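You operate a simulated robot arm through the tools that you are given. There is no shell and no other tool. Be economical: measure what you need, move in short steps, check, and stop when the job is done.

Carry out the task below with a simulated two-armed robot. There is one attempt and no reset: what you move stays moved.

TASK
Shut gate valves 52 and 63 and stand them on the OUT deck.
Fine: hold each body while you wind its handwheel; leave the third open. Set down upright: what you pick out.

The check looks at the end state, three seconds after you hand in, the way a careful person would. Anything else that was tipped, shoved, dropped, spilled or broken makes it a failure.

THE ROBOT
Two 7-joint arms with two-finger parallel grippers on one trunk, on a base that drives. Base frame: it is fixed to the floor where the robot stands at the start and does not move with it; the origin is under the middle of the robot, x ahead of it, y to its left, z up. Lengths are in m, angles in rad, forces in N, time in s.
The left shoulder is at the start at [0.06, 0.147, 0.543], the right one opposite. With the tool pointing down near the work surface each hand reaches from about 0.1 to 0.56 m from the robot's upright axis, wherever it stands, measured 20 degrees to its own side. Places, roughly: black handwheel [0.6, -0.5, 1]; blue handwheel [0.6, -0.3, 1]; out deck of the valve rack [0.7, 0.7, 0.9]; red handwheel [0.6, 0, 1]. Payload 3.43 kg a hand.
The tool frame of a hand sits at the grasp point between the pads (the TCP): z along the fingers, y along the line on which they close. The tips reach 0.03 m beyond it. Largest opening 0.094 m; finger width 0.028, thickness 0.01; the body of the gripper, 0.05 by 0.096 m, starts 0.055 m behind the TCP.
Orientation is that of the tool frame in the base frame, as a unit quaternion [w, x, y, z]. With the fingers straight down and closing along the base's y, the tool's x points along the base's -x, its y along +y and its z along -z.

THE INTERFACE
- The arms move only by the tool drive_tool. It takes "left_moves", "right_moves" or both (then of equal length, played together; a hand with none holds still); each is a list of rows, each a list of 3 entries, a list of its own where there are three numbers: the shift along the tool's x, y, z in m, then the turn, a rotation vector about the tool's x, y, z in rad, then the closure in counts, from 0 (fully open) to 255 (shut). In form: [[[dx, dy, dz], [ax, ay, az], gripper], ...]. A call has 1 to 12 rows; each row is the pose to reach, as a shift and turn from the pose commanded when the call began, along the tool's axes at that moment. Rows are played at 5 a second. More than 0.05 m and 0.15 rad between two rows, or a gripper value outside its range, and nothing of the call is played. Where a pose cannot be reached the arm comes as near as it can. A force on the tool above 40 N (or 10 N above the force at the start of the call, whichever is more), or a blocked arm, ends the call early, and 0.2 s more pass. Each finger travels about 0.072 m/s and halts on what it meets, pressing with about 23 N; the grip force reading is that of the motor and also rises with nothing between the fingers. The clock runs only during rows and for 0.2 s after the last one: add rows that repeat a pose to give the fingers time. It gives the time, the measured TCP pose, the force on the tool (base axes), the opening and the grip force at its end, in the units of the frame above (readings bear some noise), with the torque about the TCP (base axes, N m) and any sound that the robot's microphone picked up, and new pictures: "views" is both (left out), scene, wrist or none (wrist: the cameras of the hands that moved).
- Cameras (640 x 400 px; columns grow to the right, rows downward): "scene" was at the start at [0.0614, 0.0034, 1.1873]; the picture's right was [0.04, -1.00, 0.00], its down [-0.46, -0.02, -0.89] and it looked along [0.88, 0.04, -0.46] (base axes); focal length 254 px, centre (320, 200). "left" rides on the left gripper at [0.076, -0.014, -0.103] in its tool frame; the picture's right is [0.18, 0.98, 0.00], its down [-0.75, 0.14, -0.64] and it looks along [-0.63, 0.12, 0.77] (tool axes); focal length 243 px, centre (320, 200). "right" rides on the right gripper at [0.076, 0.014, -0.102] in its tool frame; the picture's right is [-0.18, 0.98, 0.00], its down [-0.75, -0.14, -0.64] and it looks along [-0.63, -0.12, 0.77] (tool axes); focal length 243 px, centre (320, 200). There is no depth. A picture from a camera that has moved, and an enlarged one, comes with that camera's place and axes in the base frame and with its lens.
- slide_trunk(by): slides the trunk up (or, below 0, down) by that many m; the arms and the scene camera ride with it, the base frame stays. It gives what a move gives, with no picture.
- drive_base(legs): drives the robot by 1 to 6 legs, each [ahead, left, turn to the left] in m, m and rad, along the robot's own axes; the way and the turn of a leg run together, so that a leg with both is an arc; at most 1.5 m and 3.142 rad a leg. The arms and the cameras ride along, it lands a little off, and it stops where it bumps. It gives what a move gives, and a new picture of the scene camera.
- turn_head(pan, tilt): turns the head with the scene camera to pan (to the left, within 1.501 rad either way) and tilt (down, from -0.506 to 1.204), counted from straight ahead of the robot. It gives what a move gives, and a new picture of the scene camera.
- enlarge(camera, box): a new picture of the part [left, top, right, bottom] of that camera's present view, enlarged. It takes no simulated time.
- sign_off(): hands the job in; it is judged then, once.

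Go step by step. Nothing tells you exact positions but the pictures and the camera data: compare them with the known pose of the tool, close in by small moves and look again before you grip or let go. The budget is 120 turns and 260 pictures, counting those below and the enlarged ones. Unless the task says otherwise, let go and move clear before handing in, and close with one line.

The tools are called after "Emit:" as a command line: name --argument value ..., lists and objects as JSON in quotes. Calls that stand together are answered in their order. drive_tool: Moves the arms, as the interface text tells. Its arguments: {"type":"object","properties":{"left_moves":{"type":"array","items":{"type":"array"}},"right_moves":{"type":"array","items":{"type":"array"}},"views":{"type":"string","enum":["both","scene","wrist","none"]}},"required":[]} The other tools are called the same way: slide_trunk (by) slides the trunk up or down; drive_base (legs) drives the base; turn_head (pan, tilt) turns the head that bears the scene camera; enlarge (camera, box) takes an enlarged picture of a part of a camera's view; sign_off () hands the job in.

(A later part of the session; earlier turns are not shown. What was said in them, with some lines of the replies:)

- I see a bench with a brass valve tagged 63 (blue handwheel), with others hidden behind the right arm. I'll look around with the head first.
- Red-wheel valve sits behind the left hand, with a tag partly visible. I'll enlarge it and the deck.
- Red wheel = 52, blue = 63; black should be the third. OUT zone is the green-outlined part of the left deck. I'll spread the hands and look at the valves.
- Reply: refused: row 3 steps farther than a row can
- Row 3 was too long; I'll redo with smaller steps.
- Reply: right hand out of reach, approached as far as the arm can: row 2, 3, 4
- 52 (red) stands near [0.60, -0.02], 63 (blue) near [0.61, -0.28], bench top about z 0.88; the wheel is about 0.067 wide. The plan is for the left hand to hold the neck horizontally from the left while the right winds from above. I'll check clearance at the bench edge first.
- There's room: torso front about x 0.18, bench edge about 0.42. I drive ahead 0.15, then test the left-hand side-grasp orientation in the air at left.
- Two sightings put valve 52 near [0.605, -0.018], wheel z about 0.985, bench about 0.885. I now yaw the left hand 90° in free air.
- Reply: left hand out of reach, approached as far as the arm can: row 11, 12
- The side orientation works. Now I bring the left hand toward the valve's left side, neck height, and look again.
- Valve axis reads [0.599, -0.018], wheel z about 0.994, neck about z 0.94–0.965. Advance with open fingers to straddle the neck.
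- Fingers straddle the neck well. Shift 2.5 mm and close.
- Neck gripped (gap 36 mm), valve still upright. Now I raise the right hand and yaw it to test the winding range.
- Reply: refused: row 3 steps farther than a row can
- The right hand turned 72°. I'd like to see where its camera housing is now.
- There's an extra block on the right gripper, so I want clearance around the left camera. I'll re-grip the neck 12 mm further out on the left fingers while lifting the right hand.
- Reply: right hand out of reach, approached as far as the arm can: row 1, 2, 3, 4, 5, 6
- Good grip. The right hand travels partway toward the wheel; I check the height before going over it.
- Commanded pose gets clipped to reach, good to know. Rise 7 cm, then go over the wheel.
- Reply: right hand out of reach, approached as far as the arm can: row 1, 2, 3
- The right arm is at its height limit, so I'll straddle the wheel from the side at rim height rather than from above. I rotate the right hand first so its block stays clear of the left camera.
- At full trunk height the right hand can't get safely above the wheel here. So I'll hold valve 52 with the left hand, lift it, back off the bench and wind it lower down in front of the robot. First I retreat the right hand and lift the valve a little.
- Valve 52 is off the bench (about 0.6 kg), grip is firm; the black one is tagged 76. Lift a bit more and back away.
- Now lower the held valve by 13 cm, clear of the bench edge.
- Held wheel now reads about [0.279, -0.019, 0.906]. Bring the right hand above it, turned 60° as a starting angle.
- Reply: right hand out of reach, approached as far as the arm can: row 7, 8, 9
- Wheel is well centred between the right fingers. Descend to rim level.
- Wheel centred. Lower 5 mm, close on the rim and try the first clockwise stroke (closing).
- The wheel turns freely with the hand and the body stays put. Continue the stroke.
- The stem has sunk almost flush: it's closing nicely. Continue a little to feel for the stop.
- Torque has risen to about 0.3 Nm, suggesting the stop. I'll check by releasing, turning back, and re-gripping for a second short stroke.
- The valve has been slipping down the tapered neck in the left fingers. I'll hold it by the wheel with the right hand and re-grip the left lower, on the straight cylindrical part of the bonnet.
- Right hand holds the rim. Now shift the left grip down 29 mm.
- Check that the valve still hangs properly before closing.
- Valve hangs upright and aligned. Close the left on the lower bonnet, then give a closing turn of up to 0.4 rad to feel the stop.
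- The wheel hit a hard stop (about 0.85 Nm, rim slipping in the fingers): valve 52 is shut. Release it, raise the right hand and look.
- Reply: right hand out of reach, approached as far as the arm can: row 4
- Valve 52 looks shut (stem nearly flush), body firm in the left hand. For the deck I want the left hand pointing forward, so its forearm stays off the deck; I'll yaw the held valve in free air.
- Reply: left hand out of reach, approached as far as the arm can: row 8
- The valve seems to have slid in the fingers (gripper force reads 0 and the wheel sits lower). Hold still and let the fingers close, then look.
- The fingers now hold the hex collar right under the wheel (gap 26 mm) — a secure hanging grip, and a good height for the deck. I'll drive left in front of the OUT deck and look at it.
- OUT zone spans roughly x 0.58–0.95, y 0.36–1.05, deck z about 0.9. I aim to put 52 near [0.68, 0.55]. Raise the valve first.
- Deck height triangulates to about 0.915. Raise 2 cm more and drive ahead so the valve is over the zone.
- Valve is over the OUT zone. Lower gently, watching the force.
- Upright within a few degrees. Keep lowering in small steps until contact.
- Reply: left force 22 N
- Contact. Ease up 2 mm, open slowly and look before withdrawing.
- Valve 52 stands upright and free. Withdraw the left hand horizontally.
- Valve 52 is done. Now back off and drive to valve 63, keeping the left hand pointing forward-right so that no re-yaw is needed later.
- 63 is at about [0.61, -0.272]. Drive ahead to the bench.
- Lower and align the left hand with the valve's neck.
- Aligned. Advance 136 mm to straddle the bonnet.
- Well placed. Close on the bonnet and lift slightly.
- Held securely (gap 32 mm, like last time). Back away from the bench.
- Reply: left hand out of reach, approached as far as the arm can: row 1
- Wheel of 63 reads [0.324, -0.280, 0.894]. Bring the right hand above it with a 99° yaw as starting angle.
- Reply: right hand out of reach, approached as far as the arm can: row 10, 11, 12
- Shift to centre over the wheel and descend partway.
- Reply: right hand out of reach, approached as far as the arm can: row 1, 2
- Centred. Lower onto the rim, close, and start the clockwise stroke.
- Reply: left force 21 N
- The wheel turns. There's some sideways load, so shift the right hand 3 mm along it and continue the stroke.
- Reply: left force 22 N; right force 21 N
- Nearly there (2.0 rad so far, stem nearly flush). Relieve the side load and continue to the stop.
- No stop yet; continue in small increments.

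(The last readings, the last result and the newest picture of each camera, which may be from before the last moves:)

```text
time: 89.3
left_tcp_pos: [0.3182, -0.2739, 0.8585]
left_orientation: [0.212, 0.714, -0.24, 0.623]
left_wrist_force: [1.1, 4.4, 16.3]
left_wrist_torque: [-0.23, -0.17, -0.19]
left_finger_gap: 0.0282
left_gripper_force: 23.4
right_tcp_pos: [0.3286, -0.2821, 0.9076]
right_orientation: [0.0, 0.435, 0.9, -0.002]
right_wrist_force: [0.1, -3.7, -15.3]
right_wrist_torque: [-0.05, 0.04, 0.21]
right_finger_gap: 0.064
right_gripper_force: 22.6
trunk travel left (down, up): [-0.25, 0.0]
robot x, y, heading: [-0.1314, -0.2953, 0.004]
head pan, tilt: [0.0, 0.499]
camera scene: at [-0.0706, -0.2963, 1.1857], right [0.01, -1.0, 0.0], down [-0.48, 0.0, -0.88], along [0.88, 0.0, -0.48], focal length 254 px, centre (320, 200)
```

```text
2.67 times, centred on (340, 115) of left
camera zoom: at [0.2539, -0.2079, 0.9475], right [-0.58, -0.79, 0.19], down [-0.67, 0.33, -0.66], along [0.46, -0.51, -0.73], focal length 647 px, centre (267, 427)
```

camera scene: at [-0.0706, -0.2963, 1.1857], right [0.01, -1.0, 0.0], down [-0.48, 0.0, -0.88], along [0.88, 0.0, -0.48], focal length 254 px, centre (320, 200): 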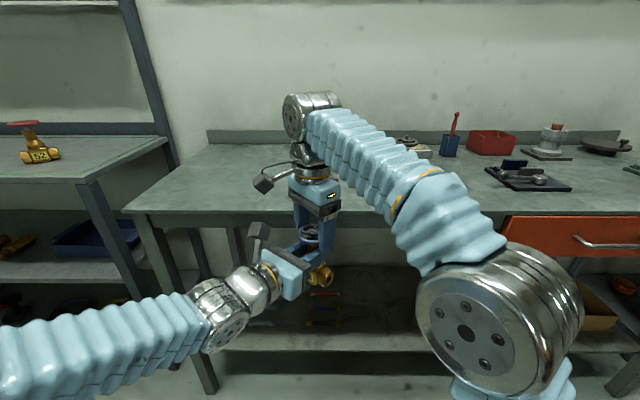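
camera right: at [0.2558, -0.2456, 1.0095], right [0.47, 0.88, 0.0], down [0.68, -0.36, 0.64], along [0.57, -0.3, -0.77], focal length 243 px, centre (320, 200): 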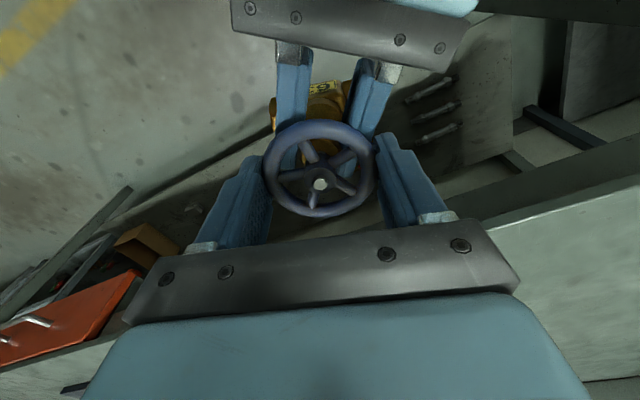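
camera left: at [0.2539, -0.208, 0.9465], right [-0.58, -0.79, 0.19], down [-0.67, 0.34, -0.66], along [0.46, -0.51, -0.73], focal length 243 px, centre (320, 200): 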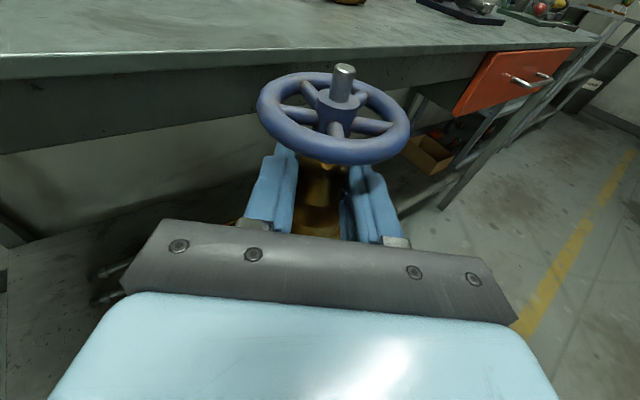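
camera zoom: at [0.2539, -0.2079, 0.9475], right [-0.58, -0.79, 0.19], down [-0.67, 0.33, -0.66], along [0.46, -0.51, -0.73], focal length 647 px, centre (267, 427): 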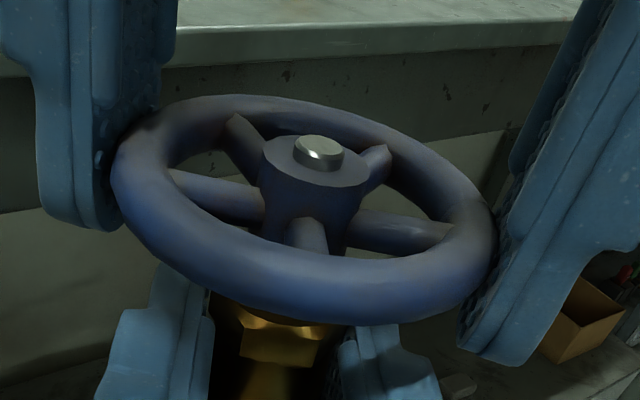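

The body began to turn in the left fingers (collar not seated on its flats), so the stop seems reached but not firmly. I'll re-grip the left on the hex collar, 4 mm higher, while the right holds the wheel.

Emit:
drive_tool --left_moves '[[[0, 0, 0], [0, 0, 0], 130], [[0, 0, 0], [0, 0, 0], 130], [[0.004, 0, -0.0005], [0, 0, 0], 130], [[0.004, 0, -0.0005], [0, 0, 0], 255], [[0.004, 0, -0.0005], [0, 0, 0], 255], [[0.004, 0, -0.0005], [0, 0, 0], 255]]' --views "wrist"

Emit:
enlarge --camera "left" --box '[200, 50, 480, 240]'

Emit:
enlarge --camera "scene" --box '[230, 140, 390, 310]'

```text
time: 90.7
left_tcp_pos: [0.3173, -0.2739, 0.8612]
left_orientation: [0.212, 0.715, -0.241, 0.622]
left_wrist_force: [3.5, 1.8, -0.3]
left_wrist_torque: [0.22, 0.01, 0.0]
left_finger_gap: 0.0267
left_gripper_force: 23.1
right_tcp_pos: [0.3275, -0.282, 0.9087]
right_orientation: [0.0, 0.433, 0.901, 0.0]
right_wrist_force: [-3.3, -1.8, 0.9]
right_wrist_torque: [-0.29, 0.22, 0.04]
right_finger_gap: 0.0642
right_gripper_force: 22.9
trunk travel left (down, up): [-0.25, 0.0]
robot x, y, heading: [-0.1316, -0.2948, 0.006]
head pan, tilt: [0.0, 0.499]
camera left: at [0.2532, -0.207, 0.9517], right [-0.58, -0.79, 0.19], down [-0.67, 0.34, -0.66], along [0.46, -0.51, -0.73], focal length 243 px, centre (320, 200)
```

left: 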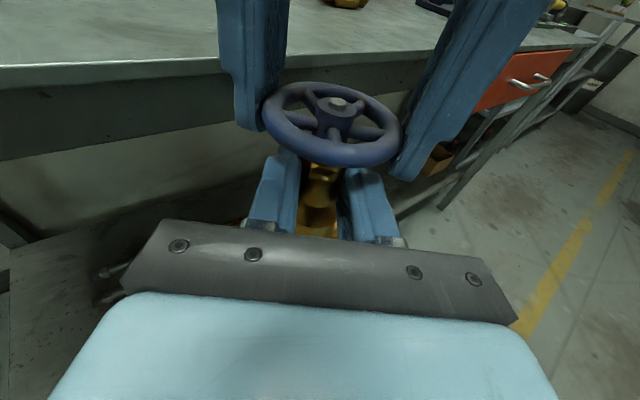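

```text
2.11 times, centred on (340, 145) of left
camera zoom: at [0.2532, -0.207, 0.9517], right [-0.58, -0.79, 0.19], down [-0.67, 0.34, -0.66], along [0.46, -0.51, -0.73], focal length 511 px, centre (278, 316)
```

zoom: 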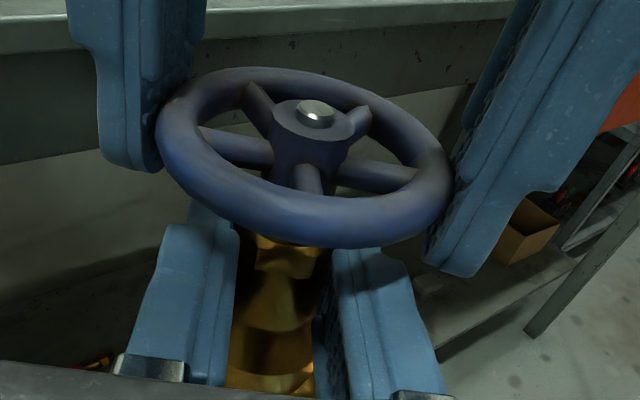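

```text
2.35 times, centred on (310, 225) of scene
camera zoom: at [-0.0706, -0.2963, 1.1857], right [0.01, -1.0, 0.0], down [-0.48, 0.0, -0.88], along [0.88, 0.0, -0.48], focal length 597 px, centre (344, 141)
```

zoom: 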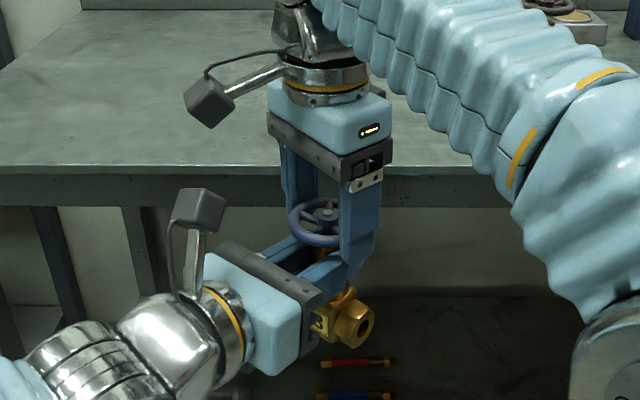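

The body has yawed in the grip during winding, so I need a firm confirming turn. Release the wheel, turn the right hand back, re-grip and turn against the collar grip.

Emit:
drive_tool --right_moves '[[[0, 0, 0], [0, 0, 0], 38], [[0, 0, 0], [0, 0, 0], 38], [[0, 0, 0], [0, 0, -0.14], 38], [[0, 0, 0], [0, 0, -0.28], 38], [[0, 0, 0], [0, 0, -0.42], 38], [[0, 0, 0], [0, 0, -0.56], 38], [[0, 0, 0], [0, 0, -0.66], 38], [[0, 0, 0], [0, 0, -0.66], 120], [[0, 0, 0], [0, 0, -0.66], 255], [[0, 0, 0], [0, 0, -0.66], 255]]' --views "wrist"

Emit:
drive_tool --right_moves '[[[0, 0, 0], [0, 0, 0.1], 255], [[0, 0, 0], [0, 0, 0.2], 255], [[0, 0, 0], [0, 0, 0.3], 255], [[0, 0, 0], [0, 0, 0.3], 255]]' --views "wrist"

Emit:
enlarge --camera "left" --box '[200, 50, 480, 240]'

```text
time: 92.9
left_tcp_pos: [0.3155, -0.2754, 0.8639]
left_orientation: [0.213, 0.713, -0.243, 0.622]
left_wrist_force: [-7.2, -16.6, -1.0]
left_wrist_torque: [0.17, -0.15, 0.02]
left_finger_gap: 0.0268
left_gripper_force: 22.8
right_tcp_pos: [0.327, -0.2807, 0.909]
right_orientation: [0.0, 0.118, 0.993, 0.001]
right_wrist_force: [8.0, 15.2, 1.1]
right_wrist_torque: [0.58, -0.17, -0.26]
right_finger_gap: 0.0688
right_gripper_force: 22.9
trunk travel left (down, up): [-0.25, 0.0]
robot x, y, heading: [-0.1325, -0.2954, 0.005]
head pan, tilt: [0.0, 0.499]
camera right: at [0.2566, -0.2506, 1.0112], right [0.41, 0.91, 0.0], down [0.7, -0.31, 0.64], along [0.59, -0.26, -0.77], focal length 243 px, centre (320, 200)
```

right: 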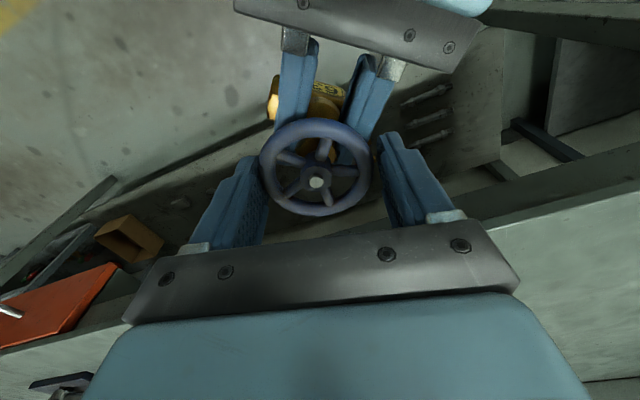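

```text
time: 93.9
left_tcp_pos: [0.3168, -0.2736, 0.8619]
left_orientation: [0.212, 0.715, -0.241, 0.621]
left_wrist_force: [-19.9, -4.8, -0.6]
left_wrist_torque: [0.27, -0.42, -0.15]
left_finger_gap: 0.0256
left_gripper_force: 23.4
right_tcp_pos: [0.3281, -0.2838, 0.9092]
right_orientation: [0.001, 0.268, 0.963, 0.0]
right_wrist_force: [20.5, 4.4, 0.3]
right_wrist_torque: [-0.09, -0.43, -0.04]
right_finger_gap: 0.0647
right_gripper_force: 23.5
trunk travel left (down, up): [-0.25, 0.0]
robot x, y, heading: [-0.13, -0.3001, 0.004]
head pan, tilt: [0.0, 0.499]
camera right: at [0.2703, -0.2327, 1.0102], right [0.66, 0.75, 0.0], down [0.57, -0.51, 0.64], along [0.48, -0.43, -0.77], focal length 243 px, centre (320, 200)
```

right: 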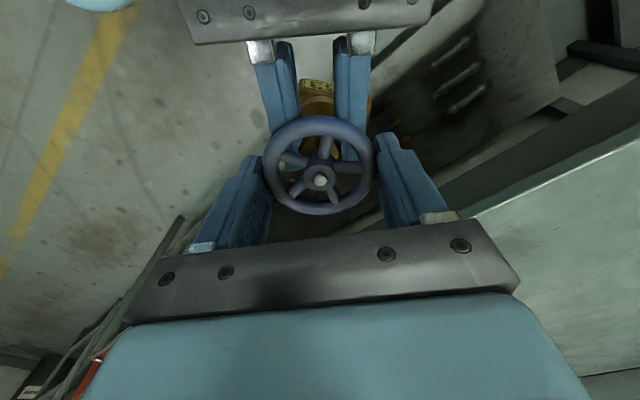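

```text
2.11 times, centred on (340, 145) of left
camera zoom: at [0.2529, -0.2073, 0.9517], right [-0.58, -0.79, 0.19], down [-0.67, 0.34, -0.66], along [0.46, -0.51, -0.73], focal length 511 px, centre (278, 316)
```

zoom: 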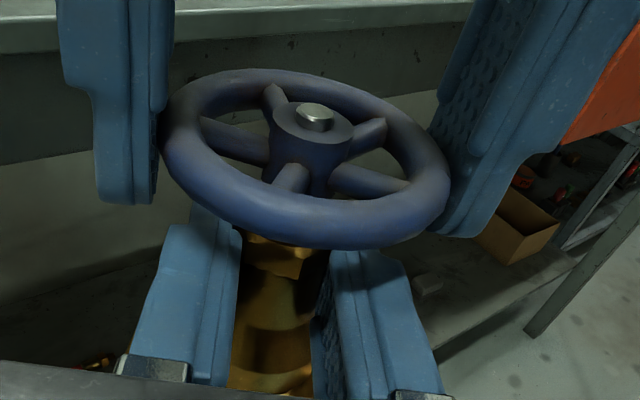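

Still turning with low torque; the collar grip now sits on its flats (25.6 mm). Continue turning with a small relief shift.

Emit:
drive_tool --right_moves '[[[-0.0023, 0.002, 0], [0, 0, 0.1], 255], [[-0.0023, 0.002, 0], [0, 0, 0.2], 255], [[-0.0023, 0.002, 0], [0, 0, 0.3], 255], [[-0.0023, 0.002, 0], [0, 0, 0.4], 255], [[-0.0023, 0.002, 0], [0, 0, 0.4], 255]]' --views "wrist"

Emit:
enlarge --camera "left" --box '[200, 50, 480, 240]'

```text
time: 95.1
left_tcp_pos: [0.3188, -0.272, 0.8637]
left_orientation: [0.213, 0.714, -0.24, 0.622]
left_wrist_force: [14.1, 23.7, 7.6]
left_wrist_torque: [-0.55, 0.16, -0.38]
left_finger_gap: 0.0256
left_gripper_force: 23.0
right_tcp_pos: [0.3301, -0.2822, 0.9077]
right_orientation: [0.0, 0.453, 0.892, -0.002]
right_wrist_force: [-13.7, -23.4, -7.4]
right_wrist_torque: [-0.53, 0.33, 0.82]
right_finger_gap: 0.0648
right_gripper_force: 23.2
trunk travel left (down, up): [-0.25, 0.0]
robot x, y, heading: [-0.1312, -0.2966, 0.004]
head pan, tilt: [0.0, 0.499]
camera right: at [0.2979, -0.2135, 1.0102], right [0.9, 0.43, 0.0], down [0.33, -0.69, 0.64], along [0.27, -0.58, -0.77], focal length 243 px, centre (320, 200)
```

right: 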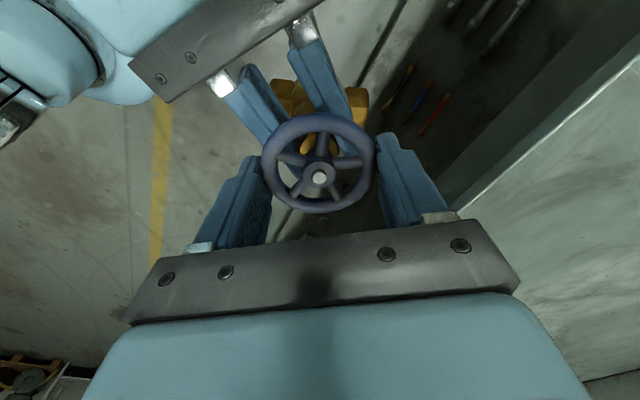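

```text
2.11 times, centred on (340, 145) of left
camera zoom: at [0.254, -0.2056, 0.9523], right [-0.57, -0.8, 0.19], down [-0.68, 0.33, -0.66], along [0.46, -0.51, -0.73], focal length 511 px, centre (278, 316)
```

zoom: 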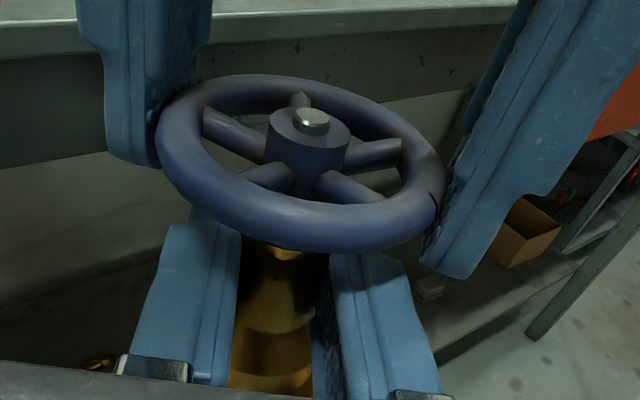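

Torque has now risen to about 0.6–0.8 Nm with the collar firmly held: the stop. One more small nudge to confirm.

Emit:
drive_tool --right_moves '[[[0.002, 0, 0], [0, 0, 0.08], 255], [[0.002, 0, 0], [0, 0, 0.16], 255], [[0.002, 0, 0], [0, 0, 0.16], 255]]' --views "wrist"

Emit:
enlarge --camera "left" --box '[200, 50, 480, 240]'

```text
time: 95.5
left_tcp_pos: [0.3186, -0.2725, 0.8617]
left_orientation: [0.211, 0.715, -0.238, 0.622]
left_wrist_force: [2.9, 1.1, -0.5]
left_wrist_torque: [0.14, -0.02, -0.29]
left_finger_gap: 0.0258
left_gripper_force: 23.4
right_tcp_pos: [0.3315, -0.2827, 0.9067]
right_orientation: [0.001, 0.48, 0.877, -0.004]
right_wrist_force: [-2.1, -0.2, -3.7]
right_wrist_torque: [-0.1, 0.14, 0.32]
right_finger_gap: 0.0651
right_gripper_force: 23.0
trunk travel left (down, up): [-0.25, 0.0]
robot x, y, heading: [-0.1328, -0.296, 0.006]
head pan, tilt: [0.0, 0.499]
stopped in row 1 (left hand): the force on the tool passed its limit at 41 N (the readings are from after the stop); the commanded pose is now the measured one
camera right: at [0.3026, -0.2122, 1.009], right [0.93, 0.37, 0.0], down [0.29, -0.71, 0.65], along [0.24, -0.6, -0.76], focal length 243 px, centre (320, 200)
```

right: 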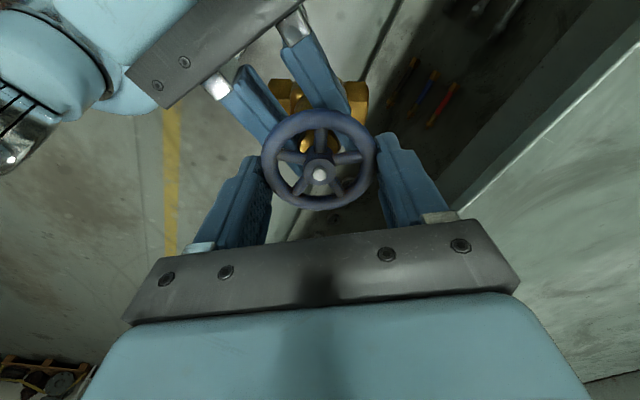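

```text
2.11 times, centred on (340, 145) of left
camera zoom: at [0.2542, -0.2051, 0.9514], right [-0.57, -0.8, 0.19], down [-0.68, 0.33, -0.66], along [0.46, -0.5, -0.73], focal length 511 px, centre (278, 316)
```

zoom: 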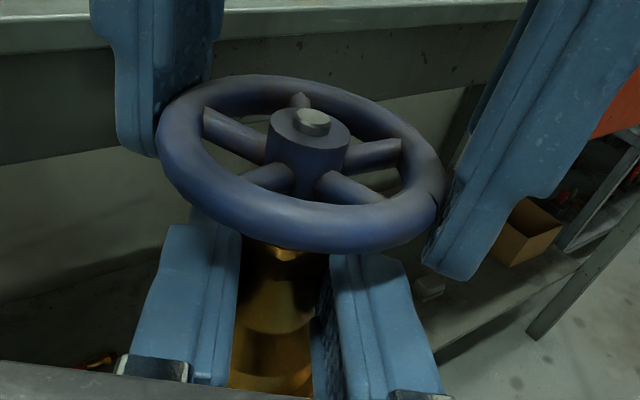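

Wheel no longer moves relative to the body: 63 is shut. Release, raise and park the right hand.

Emit:
drive_tool --right_moves '[[[0, 0, 0], [0, 0, 0], 20], [[0, 0, 0], [0, 0, 0], 0], [[0, 0, -0.03], [0, 0, 0], 0], [[0, 0, -0.055], [0, 0, 0], 0], [[-0.007, -0.03, -0.06], [0, 0, -0.12], 0], [[-0.014, -0.06, -0.065], [0, 0, -0.24], 0], [[-0.021, -0.09, -0.07], [0, 0, -0.36], 0], [[-0.028, -0.12, -0.07], [0, 0, -0.48], 0], [[-0.035, -0.15, -0.07], [0, 0, -0.6], 0], [[-0.042, -0.18, -0.07], [0, 0, -0.72], 0], [[-0.049, -0.205, -0.07], [0, 0, -0.84], 0], [[-0.056, -0.226, -0.07], [0, 0, -0.97], 0]]' --views "scene"

Emit:
enlarge --camera "scene" --box '[230, 180, 390, 310]'

Emit:
enlarge --camera "left" --box '[0, 0, 640, 400]'

```text
time: 98.1
left_tcp_pos: [0.3169, -0.2714, 0.8622]
left_orientation: [0.211, 0.715, -0.238, 0.622]
left_wrist_force: [-0.3, 0.2, -0.7]
left_wrist_torque: [0.04, 0.04, 0.0]
left_finger_gap: 0.0248
left_gripper_force: 23.2
right_tcp_pos: [0.1715, -0.4501, 0.9797]
right_orientation: [0.0, 0.015, 1.0, -0.003]
right_wrist_force: [-1.0, 0.3, 0.5]
right_wrist_torque: [-0.02, 0.02, 0.03]
right_finger_gap: 0.0938
right_gripper_force: 0.1
right hand out of reach, approached as far as the arm can: row 4
trunk travel left (down, up): [-0.25, 0.0]
robot x, y, heading: [-0.132, -0.2965, 0.004]
head pan, tilt: [0.0, 0.499]
camera scene: at [-0.0706, -0.2962, 1.1857], right [0.01, -1.0, 0.0], down [-0.48, 0.0, -0.88], along [0.88, 0.0, -0.48], focal length 254 px, centre (320, 200)
```

scene: 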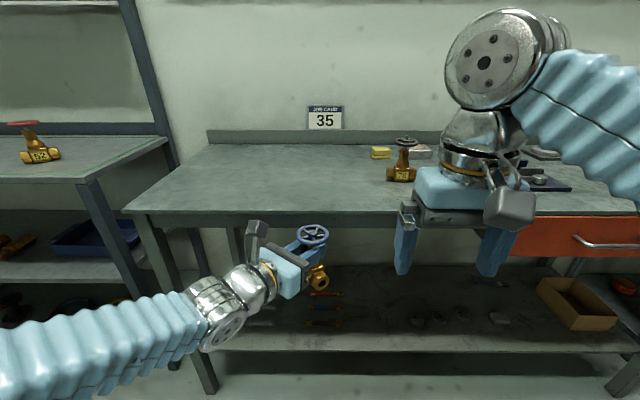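

```text
3.08 times, centred on (310, 245) of scene
camera zoom: at [-0.0706, -0.2962, 1.1857], right [0.01, -1.0, 0.0], down [-0.48, 0.0, -0.88], along [0.88, 0.0, -0.48], focal length 781 px, centre (351, 62)
```

zoom: 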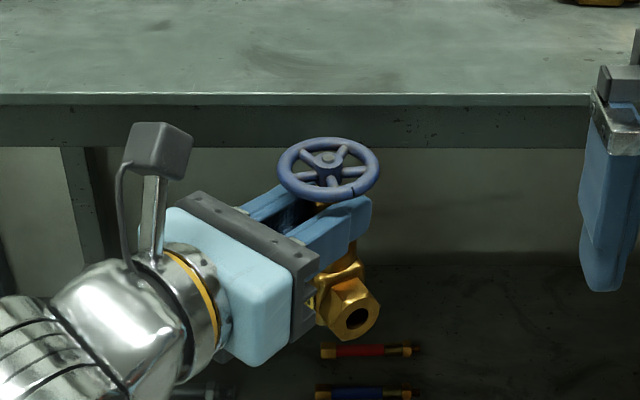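

```text
1.00 times, centred on (320, 200) of left (not enlarged: the box is as wide or as high as the picture)
camera zoom: at [0.2541, -0.2051, 0.9516], right [-0.57, -0.8, 0.19], down [-0.68, 0.33, -0.66], along [0.46, -0.5, -0.73], focal length 243 px, centre (320, 200)
```

zoom: 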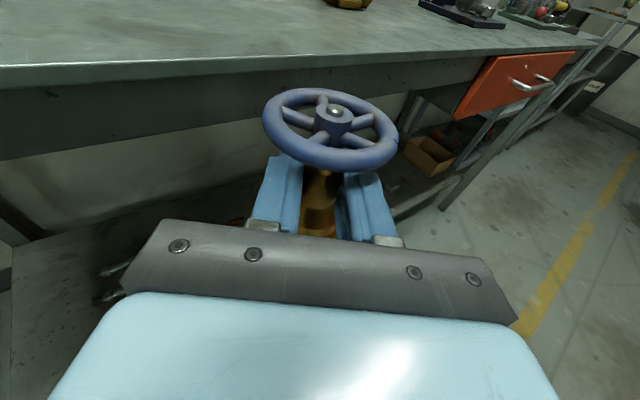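

63 is shut and hangs upright in the collar grip. Raise it and drive to the OUT deck, leftwards of valve 52.

Emit:
drive_tool --left_moves '[[[0.039, 0, -0.005], [0, 0, 0], 255], [[0.078, 0, -0.0105], [0, 0, 0], 255], [[0.117, 0, -0.016], [0, 0, 0], 255], [[0.156, 0, -0.021], [0, 0, 0], 255], [[0.195, 0, -0.0265], [0, 0, 0], 255], [[0.195, 0, -0.0265], [0, 0, 0], 255]]' --views "none"

Emit:
drive_base --legs '[[0, 1.03, 0]]'

Emit:
turn_head --pan 0.0 --tilt 0.5

```text
time: 99.5
left_tcp_pos: [0.3199, -0.269, 1.061]
left_orientation: [0.212, 0.715, -0.239, 0.622]
left_wrist_force: [0.9, -0.7, -5.4]
left_wrist_torque: [0.07, 0.07, 0.05]
left_finger_gap: 0.0249
left_gripper_force: 22.3
left hand out of reach, approached as far as the arm can: row 3
right_tcp_pos: [0.1708, -0.4498, 0.9814]
right_orientation: [0.0, 0.017, 1.0, -0.003]
right_wrist_force: [-0.2, 0.3, -0.8]
right_wrist_torque: [0.01, 0.01, 0.01]
right_finger_gap: 0.094
right_gripper_force: 0.1
trunk travel left (down, up): [-0.25, 0.0]
robot x, y, heading: [-0.1315, -0.2942, 0.002]
head pan, tilt: [0.0, 0.499]
```

```text
time: 104.9
left_tcp_pos: [0.3128, 0.7784, 1.0615]
left_orientation: [0.211, 0.716, -0.237, 0.622]
left_wrist_force: [0.5, -0.4, -5.4]
left_wrist_torque: [0.04, 0.0, -0.01]
left_finger_gap: 0.0248
left_gripper_force: 22.9
right_tcp_pos: [0.1642, 0.5976, 0.9802]
right_orientation: [0.0, 0.013, 1.0, -0.003]
right_wrist_force: [-0.3, 0.4, -0.8]
right_wrist_torque: [0.02, -0.01, 0.0]
right_finger_gap: 0.0939
right_gripper_force: 0.0
trunk travel left (down, up): [-0.25, 0.0]
robot x, y, heading: [-0.1398, 0.7469, 0.014]
head pan, tilt: [0.0, 0.499]
camera scene: at [-0.0787, 0.7494, 1.1857], right [0.01, -1.0, 0.0], down [-0.48, 0.0, -0.88], along [0.88, 0.01, -0.48], focal length 254 px, centre (320, 200)
```

scene: 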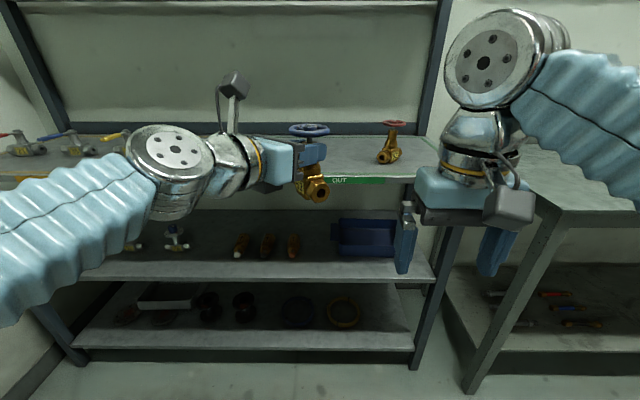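

```text
time: 105.5
left_tcp_pos: [0.3117, 0.7787, 1.0606]
left_orientation: [0.21, 0.716, -0.236, 0.623]
left_wrist_force: [-0.3, -1.4, -5.4]
left_wrist_torque: [0.05, 0.05, -0.01]
left_finger_gap: 0.0248
left_gripper_force: 23.4
right_tcp_pos: [0.1637, 0.5966, 0.9795]
right_orientation: [0.0, 0.014, 1.0, -0.003]
right_wrist_force: [-0.7, -0.3, 0.7]
right_wrist_torque: [-0.01, 0.06, -0.01]
right_finger_gap: 0.094
right_gripper_force: 0.0
trunk travel left (down, up): [-0.25, 0.0]
robot x, y, heading: [-0.1385, 0.749, 0.014]
head pan, tilt: [0.0, 0.499]
camera scene: at [-0.0788, 0.7495, 1.1857], right [0.01, -1.0, 0.0], down [-0.48, 0.0, -0.88], along [0.88, 0.01, -0.48], focal length 254 px, centre (320, 200)
```

scene: 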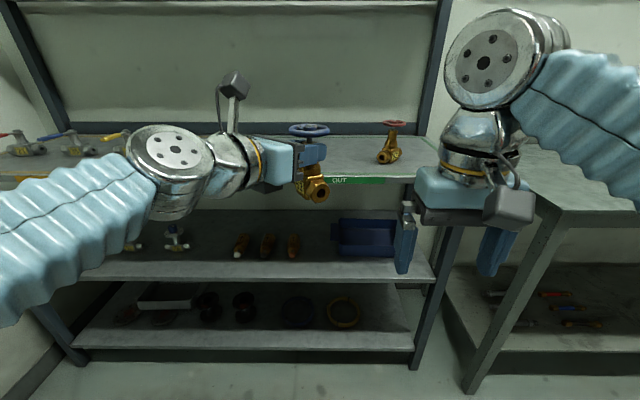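

Clear. Drive ahead so valve 63 is over the zone.

Emit:
drive_base --legs '[[0.35, 0, -0.01]]'

Emit:
enlarge --camera "left" --box '[0, 0, 640, 400]'

```text
time: 107.8
left_tcp_pos: [0.6603, 0.7773, 1.0608]
left_orientation: [0.213, 0.715, -0.239, 0.622]
left_wrist_force: [1.6, 0.6, -5.5]
left_wrist_torque: [0.06, 0.06, 0.02]
left_finger_gap: 0.0247
left_gripper_force: 22.9
right_tcp_pos: [0.5097, 0.5961, 0.9822]
right_orientation: [-0.001, 0.018, 1.0, -0.003]
right_wrist_force: [-1.7, 0.3, 0.2]
right_wrist_torque: [0.03, 0.01, 0.01]
right_finger_gap: 0.0937
right_gripper_force: 0.0
trunk travel left (down, up): [-0.25, 0.0]
robot x, y, heading: [0.2091, 0.75, 0.001]
head pan, tilt: [0.0, 0.499]
camera scene: at [0.2692, 0.7509, 1.1857], right [0.0, -1.0, 0.0], down [-0.48, 0.0, -0.88], along [0.88, 0.0, -0.48], focal length 254 px, centre (320, 200)
```

scene: 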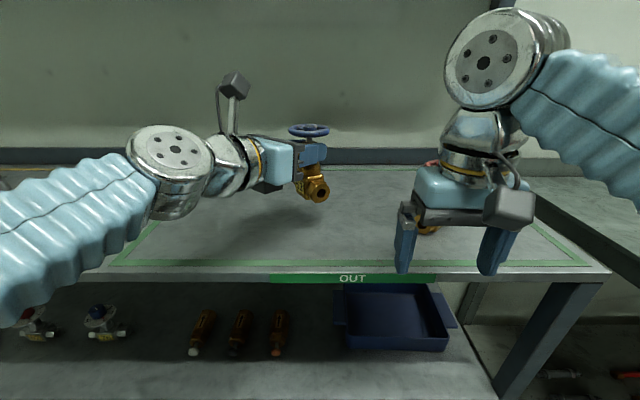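

```text
1.00 times, centred on (320, 200) of left (not enlarged: the box is as wide or as high as the picture)
camera zoom: at [0.5964, 0.8436, 1.151], right [-0.58, -0.8, 0.19], down [-0.68, 0.33, -0.66], along [0.46, -0.51, -0.73], focal length 243 px, centre (320, 200)
```

zoom: 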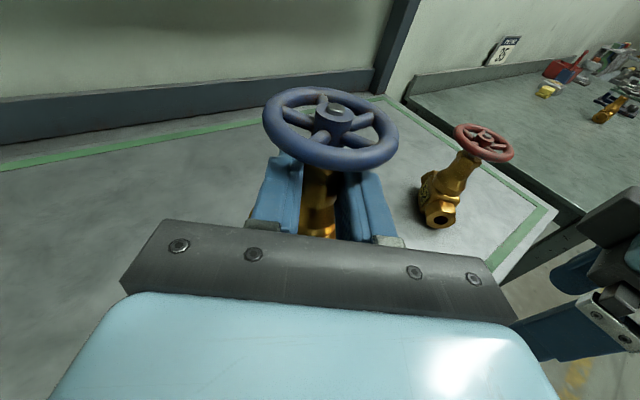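

Over the deck, 52 standing well clear. Lower 3.5 cm, then feel for contact.

Emit:
drive_tool --left_moves '[[[-0.012, 0, 0.0016], [0, 0, 0], 255], [[-0.024, 0, 0.0033], [0, 0, 0], 255], [[-0.035, 0, 0.0048], [0, 0, 0], 255], [[-0.035, 0, 0.0048], [0, 0, 0], 255]]' --views "scene"

Emit:
drive_tool --left_moves '[[[-0.004, 0, 0.0005], [0, 0, 0], 255], [[-0.008, 0, 0.0011], [0, 0, 0], 255], [[-0.01, 0, 0.0014], [0, 0, 0], 255], [[-0.01, 0, 0.0014], [0, 0, 0], 255]]' --views "scene"

```text
time: 108.8
left_tcp_pos: [0.6592, 0.7782, 1.0267]
left_orientation: [0.213, 0.715, -0.239, 0.622]
left_wrist_force: [-0.1, -0.2, -5.0]
left_wrist_torque: [-0.01, 0.06, -0.02]
left_finger_gap: 0.0246
left_gripper_force: 23.3
right_tcp_pos: [0.5115, 0.5962, 0.9809]
right_orientation: [-0.001, 0.019, 1.0, -0.004]
right_wrist_force: [0.1, -0.5, 0.7]
right_wrist_torque: [-0.03, -0.01, 0.05]
right_finger_gap: 0.0938
right_gripper_force: 0.1
trunk travel left (down, up): [-0.25, 0.0]
robot x, y, heading: [0.2069, 0.7493, -0.0]
head pan, tilt: [0.0, 0.499]
camera scene: at [0.2693, 0.7509, 1.1857], right [0.0, -1.0, 0.0], down [-0.48, 0.0, -0.88], along [0.88, 0.0, -0.48], focal length 254 px, centre (320, 200)
```

scene: 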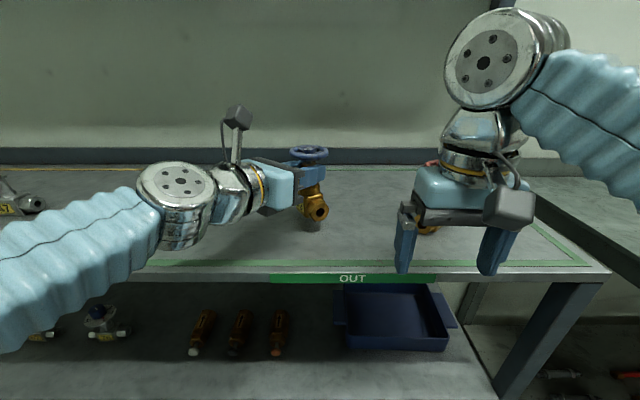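

```text
time: 109.8
left_tcp_pos: [0.6593, 0.7759, 1.0155]
left_orientation: [0.213, 0.715, -0.24, 0.621]
left_wrist_force: [0.2, 0.0, -5.0]
left_wrist_torque: [0.05, 0.07, 0.04]
left_finger_gap: 0.0248
left_gripper_force: 23.0
right_tcp_pos: [0.5122, 0.5969, 0.9814]
right_orientation: [0.001, 0.018, 1.0, -0.004]
right_wrist_force: [0.4, -0.1, 0.0]
right_wrist_torque: [-0.02, 0.03, -0.02]
right_finger_gap: 0.0939
right_gripper_force: 0.0
trunk travel left (down, up): [-0.25, 0.0]
robot x, y, heading: [0.2075, 0.7512, 0.001]
head pan, tilt: [0.0, 0.499]
camera scene: at [0.2693, 0.7509, 1.1857], right [0.0, -1.0, 0.0], down [-0.48, 0.0, -0.88], along [0.88, 0.0, -0.48], focal length 254 px, centre (320, 200)
```

scene: 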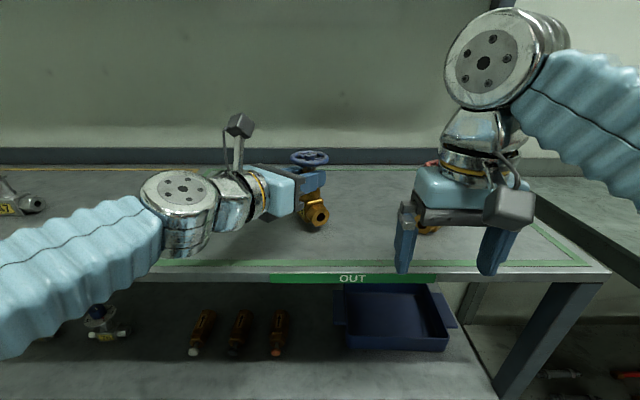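

No contact yet. Continue in small steps.

Emit:
drive_tool --left_moves '[[[-0.003, 0, 0.0004], [0, 0, 0], 255], [[-0.006, 0, 0.0008], [0, 0, 0], 255], [[-0.006, 0, 0.0008], [0, 0, 0], 255]]' --views "scene"

Emit:
enlarge --camera "scene" --box '[240, 130, 400, 250]'

```text
time: 110.6
left_tcp_pos: [0.6587, 0.7764, 1.0097]
left_orientation: [0.212, 0.715, -0.239, 0.621]
left_wrist_force: [-0.2, -0.1, -4.7]
left_wrist_torque: [0.04, 0.05, 0.0]
left_finger_gap: 0.0247
left_gripper_force: 23.1
right_tcp_pos: [0.5111, 0.5955, 0.981]
right_orientation: [0.0, 0.019, 1.0, -0.003]
right_wrist_force: [0.4, 0.5, -0.1]
right_wrist_torque: [-0.01, 0.03, 0.02]
right_finger_gap: 0.0938
right_gripper_force: 0.1
trunk travel left (down, up): [-0.25, 0.0]
robot x, y, heading: [0.208, 0.7538, 0.003]
head pan, tilt: [0.0, 0.499]
camera scene: at [0.2693, 0.7509, 1.1857], right [0.0, -1.0, 0.0], down [-0.48, 0.0, -0.88], along [0.88, 0.0, -0.48], focal length 254 px, centre (320, 200)
```

scene: 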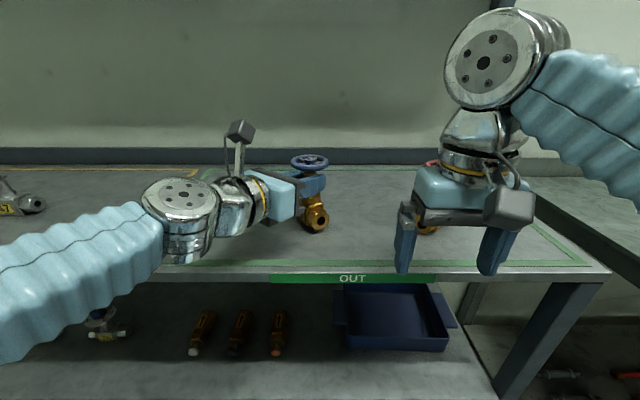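

```text
3.33 times, centred on (320, 190) of scene
camera zoom: at [0.2693, 0.7509, 1.1857], right [0.0, -1.0, 0.0], down [-0.48, 0.0, -0.88], along [0.88, 0.0, -0.48], focal length 846 px, centre (320, 233)
```

zoom: 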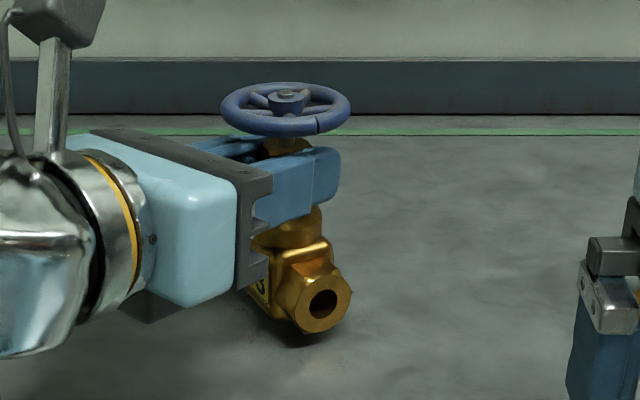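

Emit:
drive_tool --left_moves '[[[-0.003, 0, 0.0004], [0, 0, 0], 255], [[-0.006, 0, 0.0008], [0, 0, 0], 255], [[-0.009, 0, 0.0012], [0, 0, 0], 255], [[-0.009, 0, 0.0012], [0, 0, 0], 255]]' --views "none"

Emit:
enlarge --camera "scene" --box '[240, 130, 400, 250]'

```text
time: 111.6
left_tcp_pos: [0.6591, 0.7766, 1.0023]
left_orientation: [0.213, 0.714, -0.24, 0.622]
left_wrist_force: [0.7, -0.6, 14.7]
left_wrist_torque: [-0.29, -0.66, -0.03]
left_finger_gap: 0.0249
left_gripper_force: 22.1
right_tcp_pos: [0.5104, 0.5971, 0.9814]
right_orientation: [0.001, 0.018, 1.0, -0.004]
right_wrist_force: [-0.3, -1.0, 0.1]
right_wrist_torque: [0.03, -0.04, 0.01]
right_finger_gap: 0.0939
right_gripper_force: 0.1
trunk travel left (down, up): [-0.25, 0.0]
robot x, y, heading: [0.2035, 0.7519, -0.002]
head pan, tilt: [0.0, 0.499]
```

```text
3.33 times, centred on (320, 190) of scene
camera zoom: at [0.2683, 0.7508, 1.1861], right [0.0, -1.0, 0.0], down [-0.48, 0.0, -0.88], along [0.88, 0.0, -0.48], focal length 846 px, centre (320, 233)
```

zoom: 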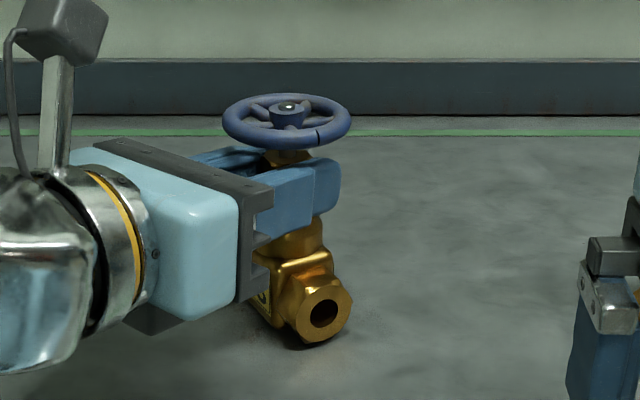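

Contact. Release gradually so that it settles on its base.

Emit:
drive_tool --left_moves '[[[0, 0, 0], [0, 0, 0], 186], [[0, 0, 0], [0, 0, 0], 180], [[0, 0, 0], [0, 0, 0], 172], [[0, 0, 0], [0, 0, 0], 160], [[0, 0, 0], [0, 0, 0], 120], [[0, 0, 0], [0, 0, 0], 60], [[0, 0, 0], [0, 0, 0], 0], [[0, 0, 0], [0, 0, 0], 0]]' --views "both"

Emit:
enlarge --camera "scene" --box '[240, 130, 400, 250]'

```text
time: 113.4
left_tcp_pos: [0.6594, 0.7775, 1.0006]
left_orientation: [0.211, 0.716, -0.238, 0.622]
left_wrist_force: [-0.2, 0.0, 0.7]
left_wrist_torque: [0.04, 0.02, -0.03]
left_finger_gap: 0.094
left_gripper_force: 0.1
right_tcp_pos: [0.5113, 0.597, 0.9816]
right_orientation: [0.0, 0.018, 1.0, -0.002]
right_wrist_force: [-0.8, 0.2, 0.8]
right_wrist_torque: [0.01, -0.03, -0.02]
right_finger_gap: 0.0939
right_gripper_force: 0.1
trunk travel left (down, up): [-0.25, 0.0]
robot x, y, heading: [0.2095, 0.7535, 0.001]
head pan, tilt: [0.0, 0.499]
camera scene: at [0.269, 0.7509, 1.1858], right [0.0, -1.0, 0.0], down [-0.48, 0.0, -0.88], along [0.88, 0.0, -0.48], focal length 254 px, centre (320, 200)
camera left: at [0.5961, 0.8434, 1.0901], right [-0.58, -0.8, 0.19], down [-0.68, 0.33, -0.66], along [0.46, -0.51, -0.73], focal length 243 px, centre (320, 200)
```

scene: 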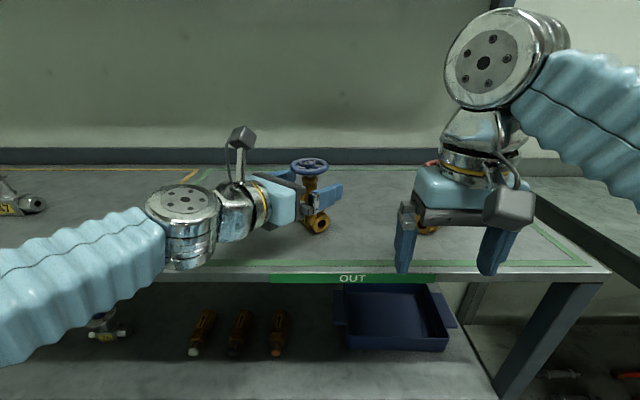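
left: 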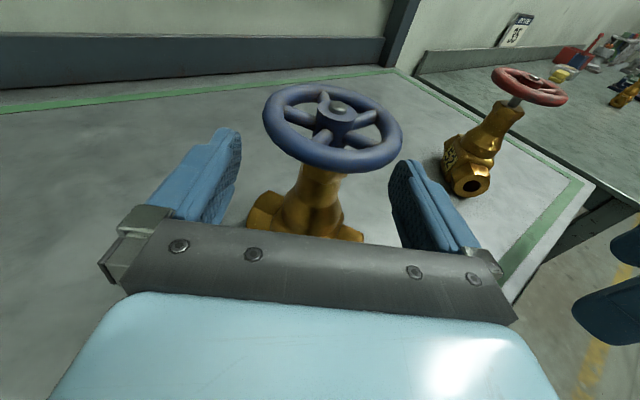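

```text
3.33 times, centred on (320, 190) of scene
camera zoom: at [0.269, 0.7509, 1.1858], right [0.0, -1.0, 0.0], down [-0.48, 0.0, -0.88], along [0.88, 0.0, -0.48], focal length 846 px, centre (320, 233)
```

zoom: 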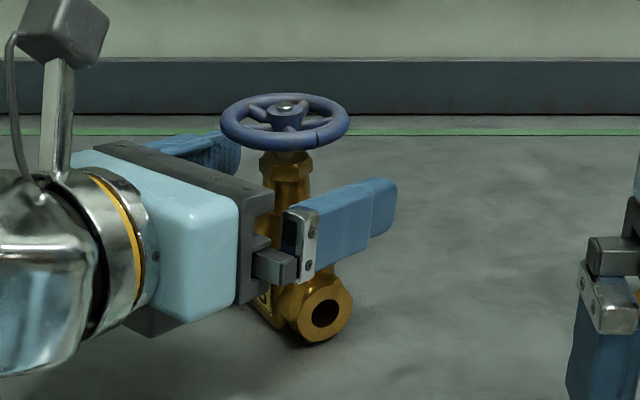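

63 stands free. Withdraw horizontally.

Emit:
drive_tool --left_moves '[[[-0.0054, 0, -0.039], [0, 0, 0], 0], [[-0.0107, 0, -0.079], [0, 0, 0], 0], [[-0.016, 0, -0.118], [0, 0, 0], 0], [[-0.016, 0, -0.118], [0, 0, 0], 0]]' --views "none"

Emit:
drive_base --legs '[[-0.35, 0, 0]]'

Emit:
enlarge --camera "scene" --box '[280, 90, 440, 190]'

```text
time: 114.4
left_tcp_pos: [0.5637, 0.8498, 1.0003]
left_orientation: [0.213, 0.715, -0.24, 0.621]
left_wrist_force: [-0.1, 0.4, 0.0]
left_wrist_torque: [0.01, 0.0, 0.0]
left_finger_gap: 0.0939
left_gripper_force: 0.1
right_tcp_pos: [0.5102, 0.5965, 0.9813]
right_orientation: [-0.001, 0.019, 1.0, -0.003]
right_wrist_force: [-0.7, -0.1, 0.2]
right_wrist_torque: [0.03, 0.0, 0.02]
right_finger_gap: 0.0939
right_gripper_force: 0.0
trunk travel left (down, up): [-0.25, 0.0]
robot x, y, heading: [0.2082, 0.7475, -0.003]
head pan, tilt: [0.0, 0.499]
```

```text
time: 116.6
left_tcp_pos: [0.2162, 0.8498, 0.9987]
left_orientation: [0.209, 0.717, -0.236, 0.622]
left_wrist_force: [0.2, -1.0, -0.2]
left_wrist_torque: [0.0, -0.03, 0.03]
left_finger_gap: 0.0942
left_gripper_force: 0.0
right_tcp_pos: [0.1669, 0.5978, 0.9807]
right_orientation: [0.0, 0.013, 1.0, -0.004]
right_wrist_force: [-0.1, 0.1, -0.1]
right_wrist_torque: [0.0, 0.02, 0.02]
right_finger_gap: 0.0939
right_gripper_force: 0.2
trunk travel left (down, up): [-0.25, 0.0]
robot x, y, heading: [-0.1405, 0.7477, 0.008]
head pan, tilt: [0.0, 0.499]
camera scene: at [-0.0775, 0.7492, 1.1858], right [0.01, -1.0, 0.0], down [-0.48, -0.01, -0.88], along [0.88, 0.01, -0.48], focal length 254 px, centre (320, 200)
```

scene: 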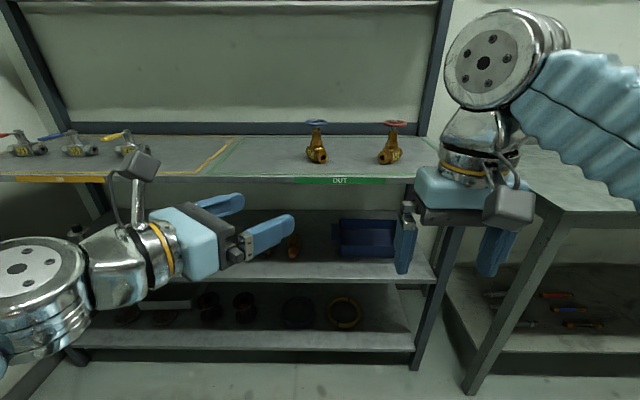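

```text
4.00 times, centred on (360, 140) of scene
camera zoom: at [-0.0775, 0.7492, 1.1858], right [0.01, -1.0, 0.0], down [-0.48, -0.01, -0.88], along [0.88, 0.01, -0.48], focal length 1015 px, centre (160, 440)
```

zoom: 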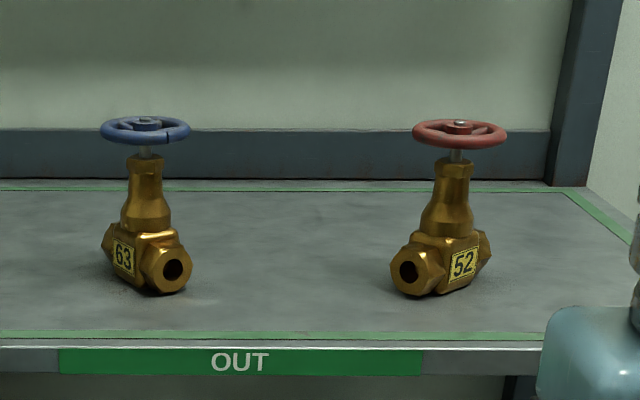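

Both stand upright in the OUT zone. Compare the stems closely to be sure 52 is as fully shut as 63.

Emit:
enlarge --camera "scene" --box '[300, 110, 332, 130]'

Emit:
enlarge --camera "scene" --box '[378, 110, 410, 130]'

```text
16.00 times, centred on (316, 120) of scene
camera zoom: at [-0.0775, 0.7492, 1.1858], right [0.01, -1.0, 0.0], down [-0.48, -0.01, -0.88], along [0.88, 0.01, -0.48], focal length 4060 px, centre (384, 1480)
```

zoom: 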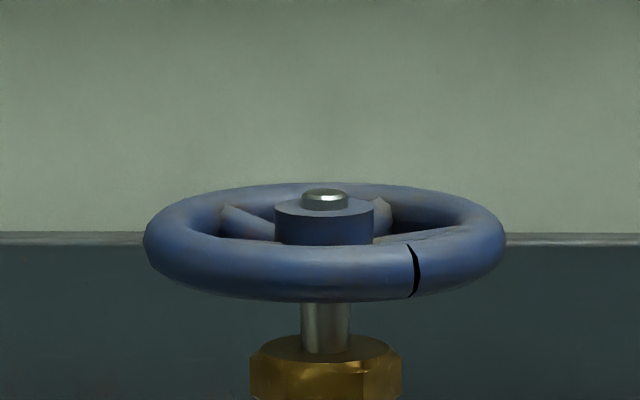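

```text
16.00 times, centred on (394, 120) of scene
camera zoom: at [-0.0775, 0.7492, 1.1858], right [0.01, -1.0, 0.0], down [-0.48, -0.01, -0.88], along [0.88, 0.01, -0.48], focal length 4060 px, centre (-864, 1480)
```

zoom: 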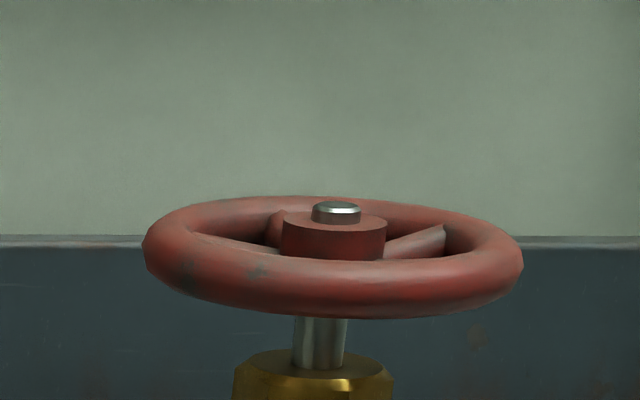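

Both stems protrude equally (same end stop), both valves stand upright inside the OUT outline, 76 is untouched, and the hands are clear.

Emit:
sign_off

```text
The job is handed in.
```

I shut gate valves 52 and 63 and stood both upright inside the OUT outline. Valve 76 was left open and not touched, and both hands are clear. While I was winding and turning them, both valves slipped in the left hand, though neither was dropped, and I wound each one until its wheel reached a firm stop.
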